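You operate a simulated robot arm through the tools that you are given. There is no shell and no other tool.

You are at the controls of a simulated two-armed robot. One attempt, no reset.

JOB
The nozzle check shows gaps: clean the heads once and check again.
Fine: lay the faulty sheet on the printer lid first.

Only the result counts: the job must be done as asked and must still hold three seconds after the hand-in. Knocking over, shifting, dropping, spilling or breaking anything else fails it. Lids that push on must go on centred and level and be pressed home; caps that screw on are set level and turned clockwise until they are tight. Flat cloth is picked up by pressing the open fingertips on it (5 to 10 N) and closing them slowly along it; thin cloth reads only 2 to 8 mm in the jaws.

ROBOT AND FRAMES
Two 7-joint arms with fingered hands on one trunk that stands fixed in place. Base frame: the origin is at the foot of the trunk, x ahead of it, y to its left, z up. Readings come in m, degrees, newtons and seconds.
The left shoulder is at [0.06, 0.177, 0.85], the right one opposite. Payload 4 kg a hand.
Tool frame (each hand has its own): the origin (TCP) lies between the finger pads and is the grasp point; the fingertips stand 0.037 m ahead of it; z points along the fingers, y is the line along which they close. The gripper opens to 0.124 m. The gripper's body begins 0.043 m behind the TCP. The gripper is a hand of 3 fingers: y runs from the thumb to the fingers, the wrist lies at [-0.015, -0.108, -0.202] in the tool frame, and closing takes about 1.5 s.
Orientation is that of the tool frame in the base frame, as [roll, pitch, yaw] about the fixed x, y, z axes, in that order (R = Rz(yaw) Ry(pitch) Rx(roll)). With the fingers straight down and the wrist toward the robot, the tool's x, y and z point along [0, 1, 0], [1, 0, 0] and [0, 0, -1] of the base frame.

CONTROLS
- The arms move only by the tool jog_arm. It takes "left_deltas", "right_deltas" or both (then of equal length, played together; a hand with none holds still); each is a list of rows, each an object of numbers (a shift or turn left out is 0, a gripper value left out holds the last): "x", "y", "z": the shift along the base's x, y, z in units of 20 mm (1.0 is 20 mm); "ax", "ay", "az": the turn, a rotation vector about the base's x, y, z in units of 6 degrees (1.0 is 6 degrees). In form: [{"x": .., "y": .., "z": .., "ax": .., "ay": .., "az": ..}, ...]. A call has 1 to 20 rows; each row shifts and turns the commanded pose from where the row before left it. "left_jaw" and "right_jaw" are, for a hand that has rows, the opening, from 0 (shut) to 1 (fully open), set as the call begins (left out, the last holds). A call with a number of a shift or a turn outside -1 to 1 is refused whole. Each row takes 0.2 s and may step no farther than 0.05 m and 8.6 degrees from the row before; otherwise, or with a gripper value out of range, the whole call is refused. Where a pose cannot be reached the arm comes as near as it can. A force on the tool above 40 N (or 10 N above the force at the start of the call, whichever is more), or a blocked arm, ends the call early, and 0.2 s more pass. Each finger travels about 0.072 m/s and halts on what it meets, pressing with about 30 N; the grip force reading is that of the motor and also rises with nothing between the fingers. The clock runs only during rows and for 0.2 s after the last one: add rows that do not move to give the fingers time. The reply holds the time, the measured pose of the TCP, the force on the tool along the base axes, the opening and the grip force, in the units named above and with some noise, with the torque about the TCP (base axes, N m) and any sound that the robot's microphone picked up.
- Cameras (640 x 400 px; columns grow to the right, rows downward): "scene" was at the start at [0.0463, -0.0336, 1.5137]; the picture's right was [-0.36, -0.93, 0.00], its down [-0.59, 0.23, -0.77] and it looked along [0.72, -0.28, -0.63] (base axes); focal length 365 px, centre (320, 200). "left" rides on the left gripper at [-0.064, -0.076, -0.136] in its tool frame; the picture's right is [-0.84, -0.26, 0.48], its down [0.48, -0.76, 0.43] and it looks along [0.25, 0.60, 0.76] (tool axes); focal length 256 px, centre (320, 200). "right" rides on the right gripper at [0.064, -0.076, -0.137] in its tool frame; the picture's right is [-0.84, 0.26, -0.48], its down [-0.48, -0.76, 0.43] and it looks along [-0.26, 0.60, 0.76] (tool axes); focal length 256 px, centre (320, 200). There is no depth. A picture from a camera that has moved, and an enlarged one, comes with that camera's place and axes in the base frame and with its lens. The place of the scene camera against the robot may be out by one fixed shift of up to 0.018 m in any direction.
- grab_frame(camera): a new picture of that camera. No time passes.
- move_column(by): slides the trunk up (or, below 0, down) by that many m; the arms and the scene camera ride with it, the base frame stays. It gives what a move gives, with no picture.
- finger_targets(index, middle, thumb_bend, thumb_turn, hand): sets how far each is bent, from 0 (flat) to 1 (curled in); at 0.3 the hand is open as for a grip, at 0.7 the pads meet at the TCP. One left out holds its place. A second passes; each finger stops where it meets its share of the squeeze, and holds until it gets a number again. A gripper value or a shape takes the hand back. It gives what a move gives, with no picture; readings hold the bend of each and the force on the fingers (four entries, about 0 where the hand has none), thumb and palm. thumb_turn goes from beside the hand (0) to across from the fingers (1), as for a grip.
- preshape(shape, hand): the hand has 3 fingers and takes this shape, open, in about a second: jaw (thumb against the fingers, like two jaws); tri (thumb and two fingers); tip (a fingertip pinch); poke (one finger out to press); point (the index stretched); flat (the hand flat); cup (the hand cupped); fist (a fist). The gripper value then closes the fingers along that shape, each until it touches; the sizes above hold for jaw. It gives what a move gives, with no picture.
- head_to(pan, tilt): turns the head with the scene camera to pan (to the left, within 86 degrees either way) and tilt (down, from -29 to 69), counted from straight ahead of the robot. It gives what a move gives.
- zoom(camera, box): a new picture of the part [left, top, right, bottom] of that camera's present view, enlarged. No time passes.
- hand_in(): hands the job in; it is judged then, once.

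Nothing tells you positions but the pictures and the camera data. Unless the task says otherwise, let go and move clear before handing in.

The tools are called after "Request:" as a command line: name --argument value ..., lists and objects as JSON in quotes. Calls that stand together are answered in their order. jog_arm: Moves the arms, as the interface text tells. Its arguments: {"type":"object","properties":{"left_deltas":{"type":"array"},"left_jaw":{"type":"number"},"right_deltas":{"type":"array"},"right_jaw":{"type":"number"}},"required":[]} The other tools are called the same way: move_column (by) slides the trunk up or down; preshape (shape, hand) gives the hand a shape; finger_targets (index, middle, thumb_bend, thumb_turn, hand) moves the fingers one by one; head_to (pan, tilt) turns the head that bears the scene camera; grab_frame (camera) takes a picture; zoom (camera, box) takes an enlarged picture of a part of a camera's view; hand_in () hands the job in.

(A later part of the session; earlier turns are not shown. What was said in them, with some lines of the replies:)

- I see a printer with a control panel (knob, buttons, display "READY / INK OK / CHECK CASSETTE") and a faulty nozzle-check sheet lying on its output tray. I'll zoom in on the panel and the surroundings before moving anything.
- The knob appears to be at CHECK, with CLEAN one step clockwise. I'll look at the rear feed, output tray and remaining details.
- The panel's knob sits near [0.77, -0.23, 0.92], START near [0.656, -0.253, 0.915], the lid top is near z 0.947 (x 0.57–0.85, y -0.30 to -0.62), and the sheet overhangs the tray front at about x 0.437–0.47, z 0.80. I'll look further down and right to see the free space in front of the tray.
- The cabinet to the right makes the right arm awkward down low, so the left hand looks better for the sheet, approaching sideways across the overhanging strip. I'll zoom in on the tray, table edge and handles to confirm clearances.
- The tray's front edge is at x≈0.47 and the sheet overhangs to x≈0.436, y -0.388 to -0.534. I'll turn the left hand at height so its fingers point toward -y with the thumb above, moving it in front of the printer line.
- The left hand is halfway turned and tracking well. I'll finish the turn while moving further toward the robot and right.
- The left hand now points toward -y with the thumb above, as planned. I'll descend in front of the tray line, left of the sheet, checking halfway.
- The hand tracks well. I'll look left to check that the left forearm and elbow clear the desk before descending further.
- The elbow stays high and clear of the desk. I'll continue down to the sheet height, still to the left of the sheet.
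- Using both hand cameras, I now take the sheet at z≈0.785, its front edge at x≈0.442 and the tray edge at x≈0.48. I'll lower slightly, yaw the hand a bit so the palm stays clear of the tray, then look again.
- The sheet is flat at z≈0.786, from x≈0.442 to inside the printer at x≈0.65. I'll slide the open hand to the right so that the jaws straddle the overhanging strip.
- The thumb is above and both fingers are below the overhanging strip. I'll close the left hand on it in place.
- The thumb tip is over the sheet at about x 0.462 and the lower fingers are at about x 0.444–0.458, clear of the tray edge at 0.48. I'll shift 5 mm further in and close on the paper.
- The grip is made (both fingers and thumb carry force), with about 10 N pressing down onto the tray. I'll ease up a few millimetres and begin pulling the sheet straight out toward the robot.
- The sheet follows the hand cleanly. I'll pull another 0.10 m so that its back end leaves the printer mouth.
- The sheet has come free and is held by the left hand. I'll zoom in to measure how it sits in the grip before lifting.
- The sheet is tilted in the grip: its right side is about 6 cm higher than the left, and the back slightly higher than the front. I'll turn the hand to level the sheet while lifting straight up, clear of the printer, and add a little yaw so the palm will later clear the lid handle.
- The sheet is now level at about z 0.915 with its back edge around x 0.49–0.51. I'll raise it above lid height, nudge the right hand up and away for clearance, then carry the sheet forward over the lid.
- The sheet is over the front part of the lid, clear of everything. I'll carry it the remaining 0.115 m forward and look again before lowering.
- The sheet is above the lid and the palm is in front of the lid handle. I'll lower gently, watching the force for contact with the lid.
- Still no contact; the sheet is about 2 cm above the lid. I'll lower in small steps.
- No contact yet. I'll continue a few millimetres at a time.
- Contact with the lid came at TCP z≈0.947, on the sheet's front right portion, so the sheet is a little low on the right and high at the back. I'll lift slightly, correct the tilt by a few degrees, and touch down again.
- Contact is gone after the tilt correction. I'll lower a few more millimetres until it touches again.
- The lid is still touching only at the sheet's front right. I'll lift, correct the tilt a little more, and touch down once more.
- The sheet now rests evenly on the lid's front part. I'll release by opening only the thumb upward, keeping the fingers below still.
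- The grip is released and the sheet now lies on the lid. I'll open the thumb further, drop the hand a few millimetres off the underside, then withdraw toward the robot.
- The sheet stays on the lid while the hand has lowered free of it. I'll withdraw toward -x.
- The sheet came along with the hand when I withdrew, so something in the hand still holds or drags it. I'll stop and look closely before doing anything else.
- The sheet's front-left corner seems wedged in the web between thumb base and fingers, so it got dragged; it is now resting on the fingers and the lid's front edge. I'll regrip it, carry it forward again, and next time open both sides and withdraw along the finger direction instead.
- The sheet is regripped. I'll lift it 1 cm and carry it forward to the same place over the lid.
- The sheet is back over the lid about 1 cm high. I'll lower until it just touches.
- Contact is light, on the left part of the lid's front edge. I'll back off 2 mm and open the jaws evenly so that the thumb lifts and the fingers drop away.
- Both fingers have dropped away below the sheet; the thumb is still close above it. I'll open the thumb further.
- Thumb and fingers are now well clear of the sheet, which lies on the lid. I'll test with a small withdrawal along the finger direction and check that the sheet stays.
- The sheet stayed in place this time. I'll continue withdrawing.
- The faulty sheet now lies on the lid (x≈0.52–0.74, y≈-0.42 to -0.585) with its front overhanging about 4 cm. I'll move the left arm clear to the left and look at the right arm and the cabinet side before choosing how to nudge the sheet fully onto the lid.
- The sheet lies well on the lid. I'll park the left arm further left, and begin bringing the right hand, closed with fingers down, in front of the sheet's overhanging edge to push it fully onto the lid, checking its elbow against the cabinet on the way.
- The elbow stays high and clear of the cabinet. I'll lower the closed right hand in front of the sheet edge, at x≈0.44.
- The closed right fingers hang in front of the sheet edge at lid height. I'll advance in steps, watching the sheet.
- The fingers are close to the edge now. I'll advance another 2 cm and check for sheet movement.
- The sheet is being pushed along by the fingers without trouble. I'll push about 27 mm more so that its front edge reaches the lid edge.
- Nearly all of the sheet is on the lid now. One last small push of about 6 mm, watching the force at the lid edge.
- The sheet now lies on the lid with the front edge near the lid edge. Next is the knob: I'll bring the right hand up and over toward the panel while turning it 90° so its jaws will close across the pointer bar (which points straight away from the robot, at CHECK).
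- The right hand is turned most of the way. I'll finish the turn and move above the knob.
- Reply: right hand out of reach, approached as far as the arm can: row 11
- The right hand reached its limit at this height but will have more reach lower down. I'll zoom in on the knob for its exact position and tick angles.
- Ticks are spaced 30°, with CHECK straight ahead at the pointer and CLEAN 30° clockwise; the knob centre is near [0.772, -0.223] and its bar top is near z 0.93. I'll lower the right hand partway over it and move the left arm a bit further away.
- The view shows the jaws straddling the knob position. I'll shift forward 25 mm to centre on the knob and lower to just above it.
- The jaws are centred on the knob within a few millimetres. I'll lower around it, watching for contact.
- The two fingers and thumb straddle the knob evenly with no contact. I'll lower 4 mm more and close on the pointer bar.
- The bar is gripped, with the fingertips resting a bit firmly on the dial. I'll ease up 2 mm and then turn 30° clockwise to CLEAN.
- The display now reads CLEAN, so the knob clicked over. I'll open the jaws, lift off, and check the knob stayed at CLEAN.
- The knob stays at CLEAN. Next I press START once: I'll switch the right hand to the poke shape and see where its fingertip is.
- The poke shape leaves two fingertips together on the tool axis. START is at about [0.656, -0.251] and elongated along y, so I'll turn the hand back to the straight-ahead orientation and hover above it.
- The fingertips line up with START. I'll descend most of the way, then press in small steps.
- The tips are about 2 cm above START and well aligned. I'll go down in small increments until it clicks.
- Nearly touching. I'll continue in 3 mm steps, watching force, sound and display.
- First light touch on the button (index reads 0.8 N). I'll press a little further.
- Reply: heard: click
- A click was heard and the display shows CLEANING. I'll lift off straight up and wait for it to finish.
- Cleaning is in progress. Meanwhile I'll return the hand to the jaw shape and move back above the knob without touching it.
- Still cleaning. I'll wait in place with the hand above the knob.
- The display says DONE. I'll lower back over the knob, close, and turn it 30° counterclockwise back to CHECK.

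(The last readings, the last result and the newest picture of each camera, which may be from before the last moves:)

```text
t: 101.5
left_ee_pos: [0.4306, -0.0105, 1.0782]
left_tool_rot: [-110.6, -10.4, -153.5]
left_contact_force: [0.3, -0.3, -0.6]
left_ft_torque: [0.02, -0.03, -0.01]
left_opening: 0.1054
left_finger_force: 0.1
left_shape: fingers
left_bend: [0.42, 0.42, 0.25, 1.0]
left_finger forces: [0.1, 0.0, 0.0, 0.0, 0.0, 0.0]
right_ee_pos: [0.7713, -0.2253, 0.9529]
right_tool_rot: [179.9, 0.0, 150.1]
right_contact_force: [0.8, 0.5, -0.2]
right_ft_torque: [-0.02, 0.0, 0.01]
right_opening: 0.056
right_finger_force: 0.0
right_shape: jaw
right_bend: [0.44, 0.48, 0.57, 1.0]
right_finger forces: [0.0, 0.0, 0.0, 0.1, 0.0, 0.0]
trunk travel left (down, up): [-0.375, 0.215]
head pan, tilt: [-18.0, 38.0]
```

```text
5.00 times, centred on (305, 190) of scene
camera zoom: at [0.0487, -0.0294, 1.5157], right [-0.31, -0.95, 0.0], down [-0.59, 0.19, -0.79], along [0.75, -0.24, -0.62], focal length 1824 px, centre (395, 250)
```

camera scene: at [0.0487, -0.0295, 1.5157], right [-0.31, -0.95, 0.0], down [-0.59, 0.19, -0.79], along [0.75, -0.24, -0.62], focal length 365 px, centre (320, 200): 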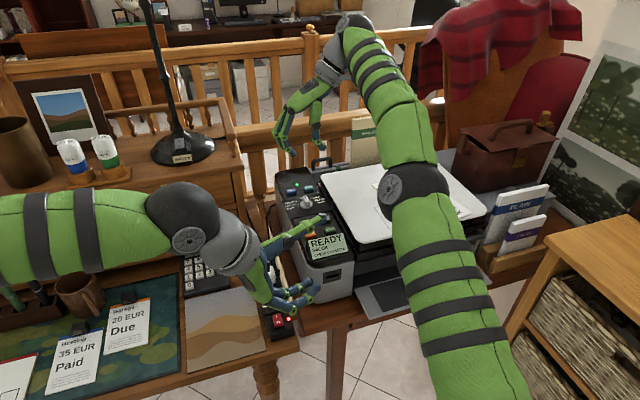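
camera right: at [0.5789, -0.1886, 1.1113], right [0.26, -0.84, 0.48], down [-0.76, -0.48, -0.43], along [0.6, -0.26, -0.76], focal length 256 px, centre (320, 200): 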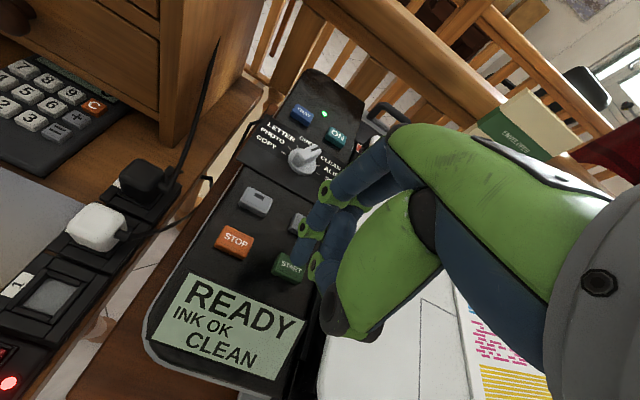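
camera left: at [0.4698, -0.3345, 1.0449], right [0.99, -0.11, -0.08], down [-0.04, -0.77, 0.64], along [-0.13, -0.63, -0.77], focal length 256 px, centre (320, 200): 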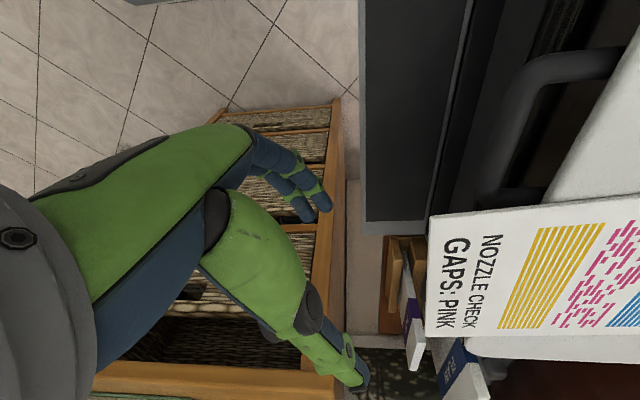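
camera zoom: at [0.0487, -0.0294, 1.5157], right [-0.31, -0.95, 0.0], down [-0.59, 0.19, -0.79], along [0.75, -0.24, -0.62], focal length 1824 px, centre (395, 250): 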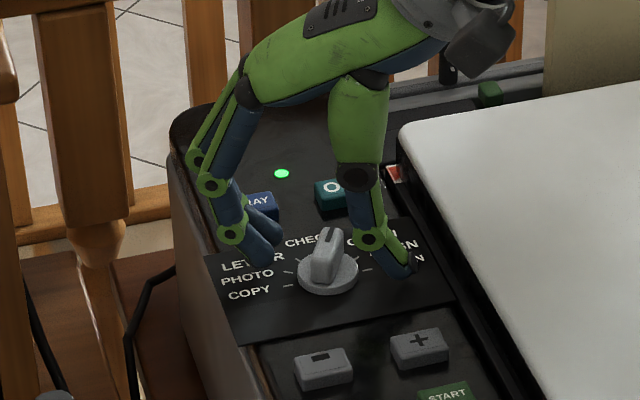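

The jaws straddle the bar, parallel to it. I'll close and then turn it back to CHECK.

Request:
jog_arm --right_deltas '[{}, {}, {}, {}, {}, {}]' --right_jaw 0.0

Request:
jog_arm --right_deltas '[{"az": 0.8}, {"az": 0.8}, {"az": 0.8}, {"az": 0.8}, {"az": 0.9}, {"az": 0.9}, {}]'

Request:
zoom --camera "scene" --box '[265, 150, 385, 290]'

```text
t: 102.9
left_ee_pos: [0.4308, -0.0109, 1.0784]
left_tool_rot: [-110.5, -10.4, -153.6]
left_contact_force: [-0.5, -0.3, -0.1]
left_ft_torque: [-0.01, 0.0, -0.01]
left_opening: 0.105
left_finger_force: 0.1
left_shape: fingers
left_bend: [0.42, 0.42, 0.25, 1.0]
left_finger forces: [0.0, 0.0, 0.1, 0.0, 0.0, 0.0]
right_ee_pos: [0.7705, -0.225, 0.9531]
right_tool_rot: [180.0, 0.0, 150.0]
right_contact_force: [-0.3, -0.4, 3.5]
right_ft_torque: [0.08, -0.07, 0.0]
right_opening: 0.011
right_finger_force: 29.8
right_shape: jaw
right_bend: [0.65, 0.66, 0.67, 1.0]
right_finger forces: [18.2, 10.5, 0.0, 0.0, 30.3, 0.0]
trunk travel left (down, up): [-0.375, 0.215]
head pan, tilt: [-18.0, 38.0]
```

```text
t: 104.5
left_ee_pos: [0.433, -0.0114, 1.0775]
left_tool_rot: [-110.6, -10.5, -153.7]
left_contact_force: [-0.3, 0.7, 0.3]
left_ft_torque: [-0.01, 0.01, 0.02]
left_opening: 0.1053
left_finger_force: 0.0
left_shape: fingers
left_bend: [0.42, 0.42, 0.25, 1.0]
left_finger forces: [0.1, 0.0, 0.0, 0.0, 0.1, 0.1]
right_ee_pos: [0.7699, -0.2256, 0.954]
right_tool_rot: [-180.0, 0.1, 180.0]
right_contact_force: [8.9, -3.1, -4.1]
right_ft_torque: [0.09, -0.25, -0.01]
right_opening: 0.0107
right_finger_force: 29.9
right_shape: jaw
right_bend: [0.65, 0.66, 0.67, 1.0]
right_finger forces: [17.4, 10.4, 0.0, 0.0, 30.6, 0.1]
trunk travel left (down, up): [-0.375, 0.215]
head pan, tilt: [-18.0, 38.0]
```

```text
2.86 times, centred on (325, 220) of scene
camera zoom: at [0.0499, -0.0298, 1.5156], right [-0.31, -0.95, 0.0], down [-0.59, 0.19, -0.79], along [0.75, -0.24, -0.62], focal length 1042 px, centre (306, 143)
```

zoom: 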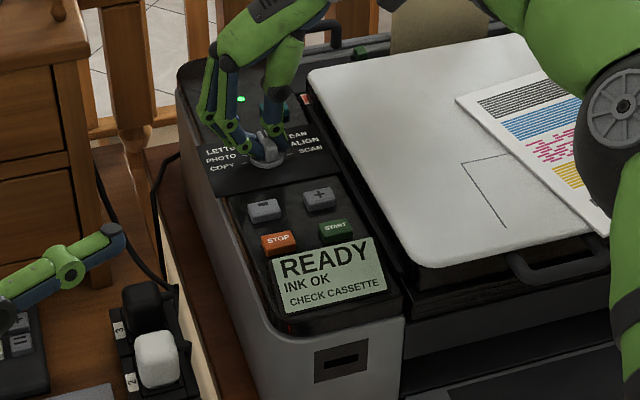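

The display reads READY / INK OK / CHECK CASSETTE, so the knob is back at CHECK with the cassette as source. I'll release, lift and go to START again.

Request:
jog_arm --right_deltas '[{}, {}, {}, {}, {}]' --right_jaw 0.45

Request:
jog_arm --right_deltas '[{"z": 0.5}, {"z": 0.8}, {"z": 0.8}, {"z": 0.8}, {"z": 0.9}]'

Request:
zoom --camera "scene" --box '[265, 150, 385, 290]'

Request:
preshape --hand "right" --shape "poke"

```text
t: 105.7
left_ee_pos: [0.4317, -0.0104, 1.078]
left_tool_rot: [-110.6, -10.4, -153.5]
left_contact_force: [0.1, -1.0, 0.0]
left_ft_torque: [0.01, -0.03, -0.01]
left_opening: 0.1051
left_finger_force: 0.1
left_shape: fingers
left_bend: [0.42, 0.42, 0.25, 1.0]
left_finger forces: [0.0, 0.0, 0.1, 0.0, 0.1, 0.0]
right_ee_pos: [0.7684, -0.2234, 0.9543]
right_tool_rot: [-179.9, -0.1, -180.0]
right_contact_force: [0.9, 0.4, 0.0]
right_ft_torque: [-0.02, -0.02, 0.0]
right_opening: 0.0556
right_finger_force: 0.1
right_shape: jaw
right_bend: [0.44, 0.48, 0.57, 1.0]
right_finger forces: [0.0, 0.1, 0.0, 0.1, 0.0, 0.0]
trunk travel left (down, up): [-0.375, 0.215]
head pan, tilt: [-18.0, 38.0]
```

```text
t: 106.9
left_ee_pos: [0.4317, -0.0114, 1.0781]
left_tool_rot: [-110.5, -10.4, -153.5]
left_contact_force: [-0.1, 0.3, 0.5]
left_ft_torque: [-0.02, 0.01, -0.03]
left_opening: 0.1052
left_finger_force: 0.1
left_shape: fingers
left_bend: [0.42, 0.42, 0.25, 1.0]
left_finger forces: [0.1, 0.0, 0.0, 0.0, 0.0, 0.0]
right_ee_pos: [0.7705, -0.2265, 1.032]
right_tool_rot: [-179.9, 0.0, 179.9]
right_contact_force: [-0.3, -0.1, -0.1]
right_ft_torque: [0.0, 0.02, 0.01]
right_opening: 0.0554
right_finger_force: 0.0
right_shape: jaw
right_bend: [0.44, 0.48, 0.57, 1.0]
right_finger forces: [0.0, 0.0, 0.1, 0.0, 0.1, 0.1]
trunk travel left (down, up): [-0.375, 0.215]
head pan, tilt: [-18.0, 38.0]
```

```text
2.86 times, centred on (325, 220) of scene
camera zoom: at [0.0487, -0.0293, 1.5157], right [-0.31, -0.95, 0.0], down [-0.59, 0.19, -0.79], along [0.75, -0.24, -0.62], focal length 1042 px, centre (306, 143)
```

zoom: 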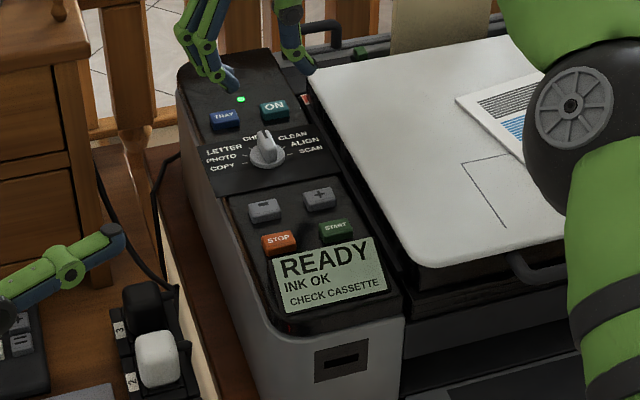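

```text
t: 107.8
left_ee_pos: [0.4324, -0.0115, 1.078]
left_tool_rot: [-110.6, -10.4, -153.4]
left_contact_force: [0.5, -0.8, 0.8]
left_ft_torque: [0.01, 0.03, 0.02]
left_opening: 0.1052
left_finger_force: 0.0
left_shape: fingers
left_bend: [0.42, 0.42, 0.25, 1.0]
left_finger forces: [0.0, 0.0, 0.0, 0.0, 0.0, 0.1]
right_ee_pos: [0.7702, -0.2258, 1.03]
right_tool_rot: [-179.9, 0.0, -180.0]
right_contact_force: [-0.3, 1.1, 0.4]
right_ft_torque: [0.01, 0.0, -0.02]
right_opening: 0.0002
right_finger_force: 0.0
right_shape: poke
right_bend: [0.7, 0.7, 0.0, 1.0]
right_finger forces: [0.0, 0.1, 0.0, 0.0, 0.0, 0.0]
trunk travel left (down, up): [-0.375, 0.215]
head pan, tilt: [-18.0, 38.0]
```

The knob stays at CHECK and the hand is in poke shape. I'll move to above START with the straight orientation.

Request:
jog_arm --right_deltas '[{"x": -0.385, "y": -0.09, "az": -1.0}, {"x": -0.385, "y": -0.09, "az": -1.0}, {"x": -0.385, "y": -0.09, "az": -1.0}, {"x": -0.385, "y": -0.09, "az": -1.0}, {"x": -0.385, "y": -0.09, "az": -1.0}, {"x": -0.385, "y": -0.09, "az": -1.0}, {"x": -0.385, "y": -0.09, "az": -1.0}, {"x": -0.385, "y": -0.09, "az": -1.0}, {"x": -0.385, "y": -0.09, "az": -1.0}, {"x": -0.385, "y": -0.09, "az": -1.0}, {"x": -0.385, "y": -0.09, "az": -1.0}, {"x": -0.385, "y": -0.09, "az": -1.0}, {"x": -0.385, "y": -0.09, "az": -1.0}, {"x": -0.385, "y": -0.09, "az": -1.0}, {"x": -0.385, "y": -0.09, "az": -1.0}, {}]'

Request:
jog_arm --right_deltas '[{"z": -0.9}, {"z": -0.9}, {"z": -0.9}, {"z": -0.7}, {}]'

Request:
zoom --camera "scene" --box '[285, 180, 365, 280]'

```text
t: 111.2
left_ee_pos: [0.4316, -0.0122, 1.0777]
left_tool_rot: [-110.5, -10.4, -153.5]
left_contact_force: [-0.3, -0.3, 0.4]
left_ft_torque: [0.0, -0.02, -0.02]
left_opening: 0.1054
left_finger_force: 0.1
left_shape: fingers
left_bend: [0.42, 0.42, 0.25, 1.0]
left_finger forces: [0.0, 0.1, 0.1, 0.0, 0.0, 0.0]
right_ee_pos: [0.6539, -0.2508, 1.0292]
right_tool_rot: [180.0, 0.0, 89.9]
right_contact_force: [0.8, 0.4, -0.8]
right_ft_torque: [0.0, -0.03, 0.03]
right_opening: 0.0
right_finger_force: 0.0
right_shape: poke
right_bend: [0.7, 0.7, 0.0, 1.0]
right_finger forces: [0.0, 0.1, 0.0, 0.0, 0.0, 0.1]
trunk travel left (down, up): [-0.375, 0.215]
head pan, tilt: [-18.0, 38.0]
```

```text
t: 112.4
left_ee_pos: [0.4314, -0.0103, 1.0774]
left_tool_rot: [-110.6, -10.4, -153.4]
left_contact_force: [0.1, -0.6, -0.1]
left_ft_torque: [0.0, 0.01, -0.02]
left_opening: 0.1052
left_finger_force: 0.1
left_shape: fingers
left_bend: [0.42, 0.42, 0.25, 1.0]
left_finger forces: [0.0, 0.1, 0.0, 0.0, 0.0, 0.0]
right_ee_pos: [0.6531, -0.2525, 0.9621]
right_tool_rot: [-180.0, 0.0, 90.0]
right_contact_force: [0.3, -0.6, -0.7]
right_ft_torque: [0.02, 0.0, 0.03]
right_opening: 0.0002
right_finger_force: 0.0
right_shape: poke
right_bend: [0.7, 0.7, 0.0, 1.0]
right_finger forces: [0.0, 0.0, 0.0, 0.0, 0.0, 0.0]
trunk travel left (down, up): [-0.375, 0.215]
head pan, tilt: [-18.0, 38.0]
```

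```text
4.00 times, centred on (325, 230) of scene
camera zoom: at [0.0487, -0.0293, 1.5157], right [-0.31, -0.95, 0.0], down [-0.59, 0.19, -0.79], along [0.75, -0.24, -0.62], focal length 1459 px, centre (300, 80)
```

zoom: 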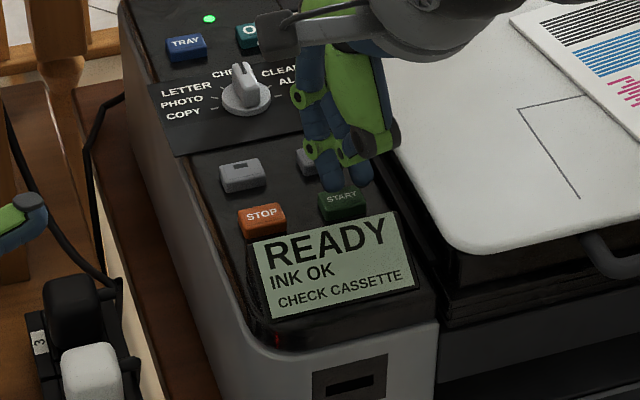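

The fingertips are aligned above START as before. I'll press it in small steps until it clicks.

Request:
jog_arm --right_deltas '[{"z": -0.35}, {"z": -0.2}, {}]'

Request:
jog_arm --right_deltas '[{"z": -0.2}, {}]'

Request:
zoom --camera "scene" --box '[285, 180, 365, 280]'

```text
t: 113.2
left_ee_pos: [0.4315, -0.0116, 1.0773]
left_tool_rot: [-110.6, -10.4, -153.6]
left_contact_force: [0.5, -0.3, 0.3]
left_ft_torque: [0.01, 0.01, 0.0]
left_opening: 0.1052
left_finger_force: 0.0
left_shape: fingers
left_bend: [0.42, 0.42, 0.25, 1.0]
left_finger forces: [0.1, 0.1, 0.1, 0.0, 0.0, 0.1]
right_ee_pos: [0.655, -0.2516, 0.9521]
right_tool_rot: [179.9, 0.0, 90.0]
right_contact_force: [0.0, 0.0, 0.3]
right_ft_torque: [-0.02, 0.01, -0.01]
right_opening: 0.0
right_finger_force: 0.0
right_shape: poke
right_bend: [0.7, 0.7, 0.0, 1.0]
right_finger forces: [0.4, 0.1, 0.1, 0.0, 0.0, 0.1]
trunk travel left (down, up): [-0.375, 0.215]
head pan, tilt: [-18.0, 38.0]
```

```text
t: 113.8
left_ee_pos: [0.4308, -0.0109, 1.0779]
left_tool_rot: [-110.5, -10.3, -153.5]
left_contact_force: [0.1, 0.6, 0.4]
left_ft_torque: [-0.02, 0.03, 0.0]
left_opening: 0.1053
left_finger_force: 0.2
left_shape: fingers
left_bend: [0.42, 0.42, 0.25, 1.0]
left_finger forces: [0.1, 0.0, 0.1, 0.1, 0.0, 0.1]
right_ee_pos: [0.6542, -0.2513, 0.9482]
right_tool_rot: [180.0, 0.1, 90.0]
right_contact_force: [0.4, 0.5, 4.0]
right_ft_torque: [0.07, 0.02, -0.01]
right_opening: 0.0002
right_finger_force: 0.0
right_shape: poke
right_bend: [0.7, 0.7, 0.0, 1.0]
right_finger forces: [3.6, 0.0, 0.0, 0.0, 0.0, 0.1]
trunk travel left (down, up): [-0.375, 0.215]
head pan, tilt: [-18.0, 38.0]
heard: click
```

```text
4.00 times, centred on (325, 230) of scene
camera zoom: at [0.0484, -0.0292, 1.5157], right [-0.31, -0.95, 0.0], down [-0.59, 0.19, -0.79], along [0.75, -0.24, -0.62], focal length 1459 px, centre (300, 80)
```

zoom: 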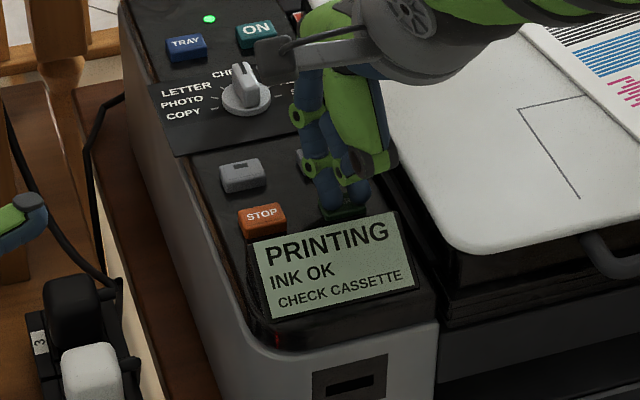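

The click was heard and the display shows PRINTING. I'll lift off and move the right hand clear while it prints.

Request:
jog_arm --right_deltas '[{"z": 0.5}, {"z": 0.8}, {"z": 0.9}, {"z": 0.9}, {"z": 0.9}, {"z": 0.9}, {"z": 0.9}, {"z": 0.9}, {}, {}, {}, {}]'

Request:
grab_frame --camera "scene"

```text
t: 116.4
left_ee_pos: [0.4321, -0.0111, 1.0772]
left_tool_rot: [-110.6, -10.4, -153.4]
left_contact_force: [-0.3, -0.3, -0.1]
left_ft_torque: [0.0, 0.0, 0.02]
left_opening: 0.1054
left_finger_force: 0.1
left_shape: fingers
left_bend: [0.42, 0.42, 0.25, 1.0]
left_finger forces: [0.0, 0.0, 0.0, 0.0, 0.0, 0.1]
right_ee_pos: [0.6543, -0.253, 1.079]
right_tool_rot: [179.9, 0.0, 89.9]
right_contact_force: [0.1, 0.5, 0.0]
right_ft_torque: [0.0, 0.01, 0.02]
right_opening: 0.0001
right_finger_force: 0.0
right_shape: poke
right_bend: [0.7, 0.7, 0.0, 1.0]
right_finger forces: [0.0, 0.0, 0.0, 0.0, 0.1, 0.0]
trunk travel left (down, up): [-0.375, 0.215]
head pan, tilt: [-18.0, 38.0]
```

```text
taken
camera scene: at [0.0487, -0.0294, 1.5157], right [-0.31, -0.95, 0.0], down [-0.59, 0.19, -0.79], along [0.75, -0.24, -0.62], focal length 365 px, centre (320, 200)
```

scene: 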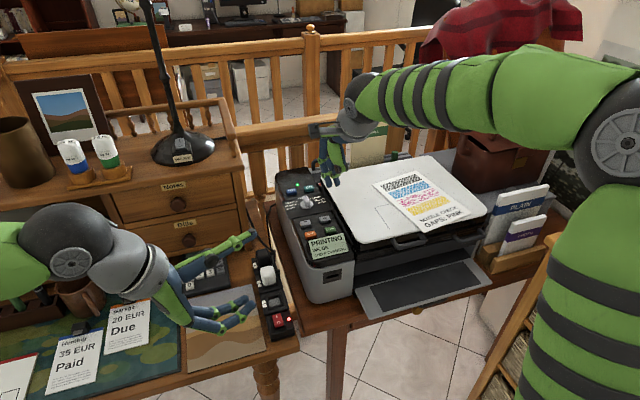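

Printing is in progress. I'll move the right hand back and away from the printer while waiting.

Request:
jog_arm --right_deltas '[{"z": 0.9}, {"z": 0.9}, {"x": -0.8, "y": -0.8, "z": 0.3}, {"x": -0.8, "y": -0.8, "z": 0.3}, {"x": -0.8, "y": -0.8, "z": 0.3}, {"x": -0.8, "y": -0.8, "z": 0.3}, {"x": -0.8, "y": -0.8}, {"x": -0.8, "y": -0.8}, {"x": -0.8, "y": -0.8}, {"x": -0.8, "y": -0.8}, {"x": -0.8, "y": -0.8}, {"x": -0.8, "y": -0.8}, {"x": -0.8, "y": -0.8}, {"x": -0.4, "y": -0.9}, {"x": -0.2, "y": -0.9}, {"y": -0.9}, {}, {}, {}, {}]'

Request:
grab_frame --camera "scene"

Request:
zoom --camera "scene" --box '[265, 150, 505, 320]'

```text
t: 120.6
left_ee_pos: [0.4316, -0.0108, 1.0784]
left_tool_rot: [-110.5, -10.4, -153.5]
left_contact_force: [0.5, 0.3, 0.4]
left_ft_torque: [0.04, 0.0, 0.0]
left_opening: 0.1054
left_finger_force: 0.1
left_shape: fingers
left_bend: [0.42, 0.42, 0.25, 1.0]
left_finger forces: [0.1, 0.0, 0.1, 0.0, 0.1, 0.0]
right_ee_pos: [0.4654, -0.4816, 1.1407]
right_tool_rot: [180.0, 0.0, 90.1]
right_contact_force: [0.3, 0.4, 0.7]
right_ft_torque: [-0.01, -0.05, -0.02]
right_opening: 0.0
right_finger_force: 0.0
right_shape: poke
right_bend: [0.7, 0.7, 0.0, 1.0]
right_finger forces: [0.0, 0.0, 0.0, 0.0, 0.0, 0.0]
trunk travel left (down, up): [-0.375, 0.215]
head pan, tilt: [-18.0, 38.0]
```

```text
taken
camera scene: at [0.0486, -0.0294, 1.5157], right [-0.31, -0.95, 0.0], down [-0.59, 0.19, -0.79], along [0.75, -0.24, -0.62], focal length 365 px, centre (320, 200)
```

scene: 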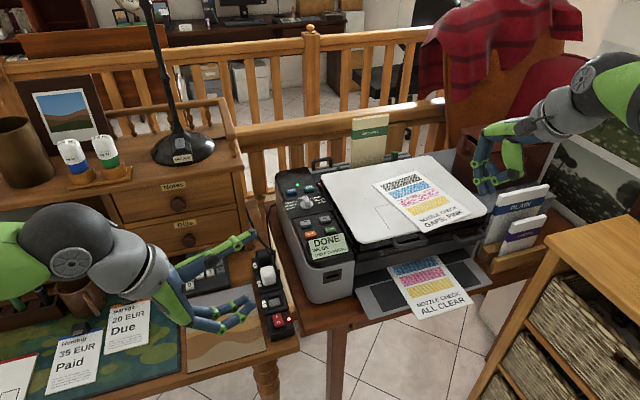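

```text
2.35 times, centred on (385, 235) of scene
camera zoom: at [0.0486, -0.0294, 1.5157], right [-0.31, -0.95, 0.0], down [-0.59, 0.19, -0.79], along [0.75, -0.24, -0.62], focal length 858 px, centre (167, 118)
```

zoom: 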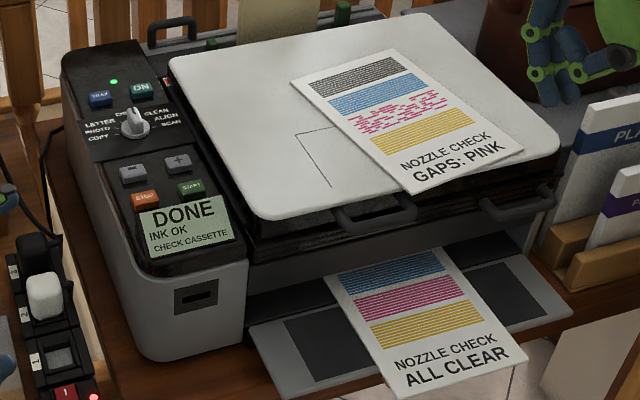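

The printer shows DONE, the new sheet on the tray reads "NOZZLE CHECK – ALL CLEAR", and the faulty sheet lies on the lid. I'll move the right hand a bit further clear and take a last look at everything.

Request:
jog_arm --right_deltas '[{"y": -0.8, "z": 0.5}, {"y": -0.8, "z": 0.5}, {"y": -0.8, "z": 0.3}, {"y": -0.8}, {}, {}]'

Request:
grab_frame --camera "scene"

Request:
grab_frame --camera "right"

```text
t: 122.0
left_ee_pos: [0.4305, -0.0107, 1.0777]
left_tool_rot: [-110.5, -10.4, -153.5]
left_contact_force: [0.4, 0.4, 0.3]
left_ft_torque: [-0.01, 0.0, 0.01]
left_opening: 0.1054
left_finger_force: 0.1
left_shape: fingers
left_bend: [0.42, 0.42, 0.25, 1.0]
left_finger forces: [0.0, 0.0, 0.0, 0.0, 0.1, 0.0]
right_ee_pos: [0.4657, -0.546, 1.1666]
right_tool_rot: [179.9, 0.0, 90.1]
right_contact_force: [0.6, -0.5, -0.1]
right_ft_torque: [-0.02, 0.0, -0.05]
right_opening: 0.0001
right_finger_force: 0.1
right_shape: poke
right_bend: [0.7, 0.7, 0.0, 1.0]
right_finger forces: [0.0, 0.1, 0.1, 0.0, 0.0, 0.0]
trunk travel left (down, up): [-0.375, 0.215]
head pan, tilt: [-18.0, 38.0]
```

```text
taken
camera scene: at [0.0486, -0.0294, 1.5157], right [-0.31, -0.95, 0.0], down [-0.59, 0.19, -0.79], along [0.75, -0.24, -0.62], focal length 365 px, centre (320, 200)
```

scene: 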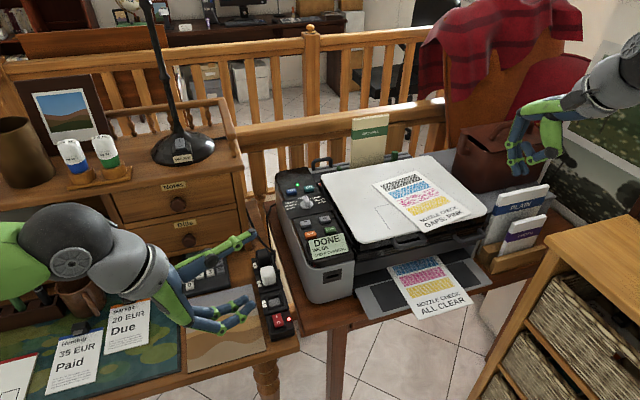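

```text
taken
camera right: at [0.3893, -0.482, 1.3053], right [0.26, -0.84, 0.48], down [-0.76, -0.48, -0.43], along [0.6, -0.26, -0.76], focal length 256 px, centre (320, 200)
```

right: 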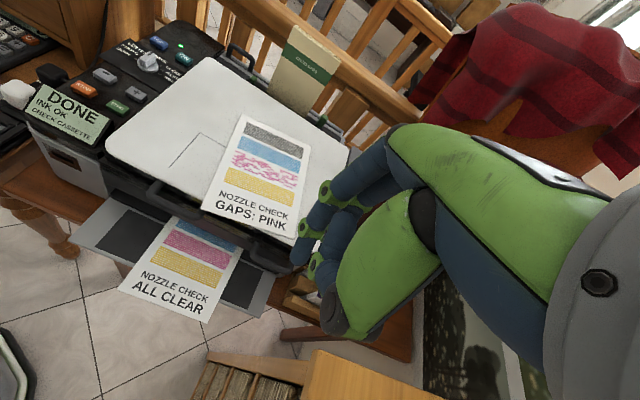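

The faulty sheet ("GAPS: PINK") is on the printer lid. The heads were cleaned once, and the new check sheet on the tray reads "ALL CLEAR". Both hands are free and clear, and nothing else has moved, so I'm handing in.

Request:
hand_in

```text
The job is handed in.
```

The job is handed in. I laid the faulty sheet on the lid first, cleaned the heads once, and ran the nozzle check again. The new sheet on the output tray reads "ALL CLEAR".

- **Faulty sheet:** On my first release, withdrawing the hand dragged the sheet back toward me. I regripped it, put it down again, and pushed it further onto the lid. Its front edge is now about level with the lid's front edge.
- **Cleaning:** I turned the knob to CLEAN and pressed START once. The display went from CLEANING to DONE.
- **Second check:** I turned the knob back to CHECK and left the paper source on the cassette, then pressed START once. The display finished at DONE, and I left the knob at CHECK.

Both hands are clear of the printer, and nothing else looked moved in the last pictures.
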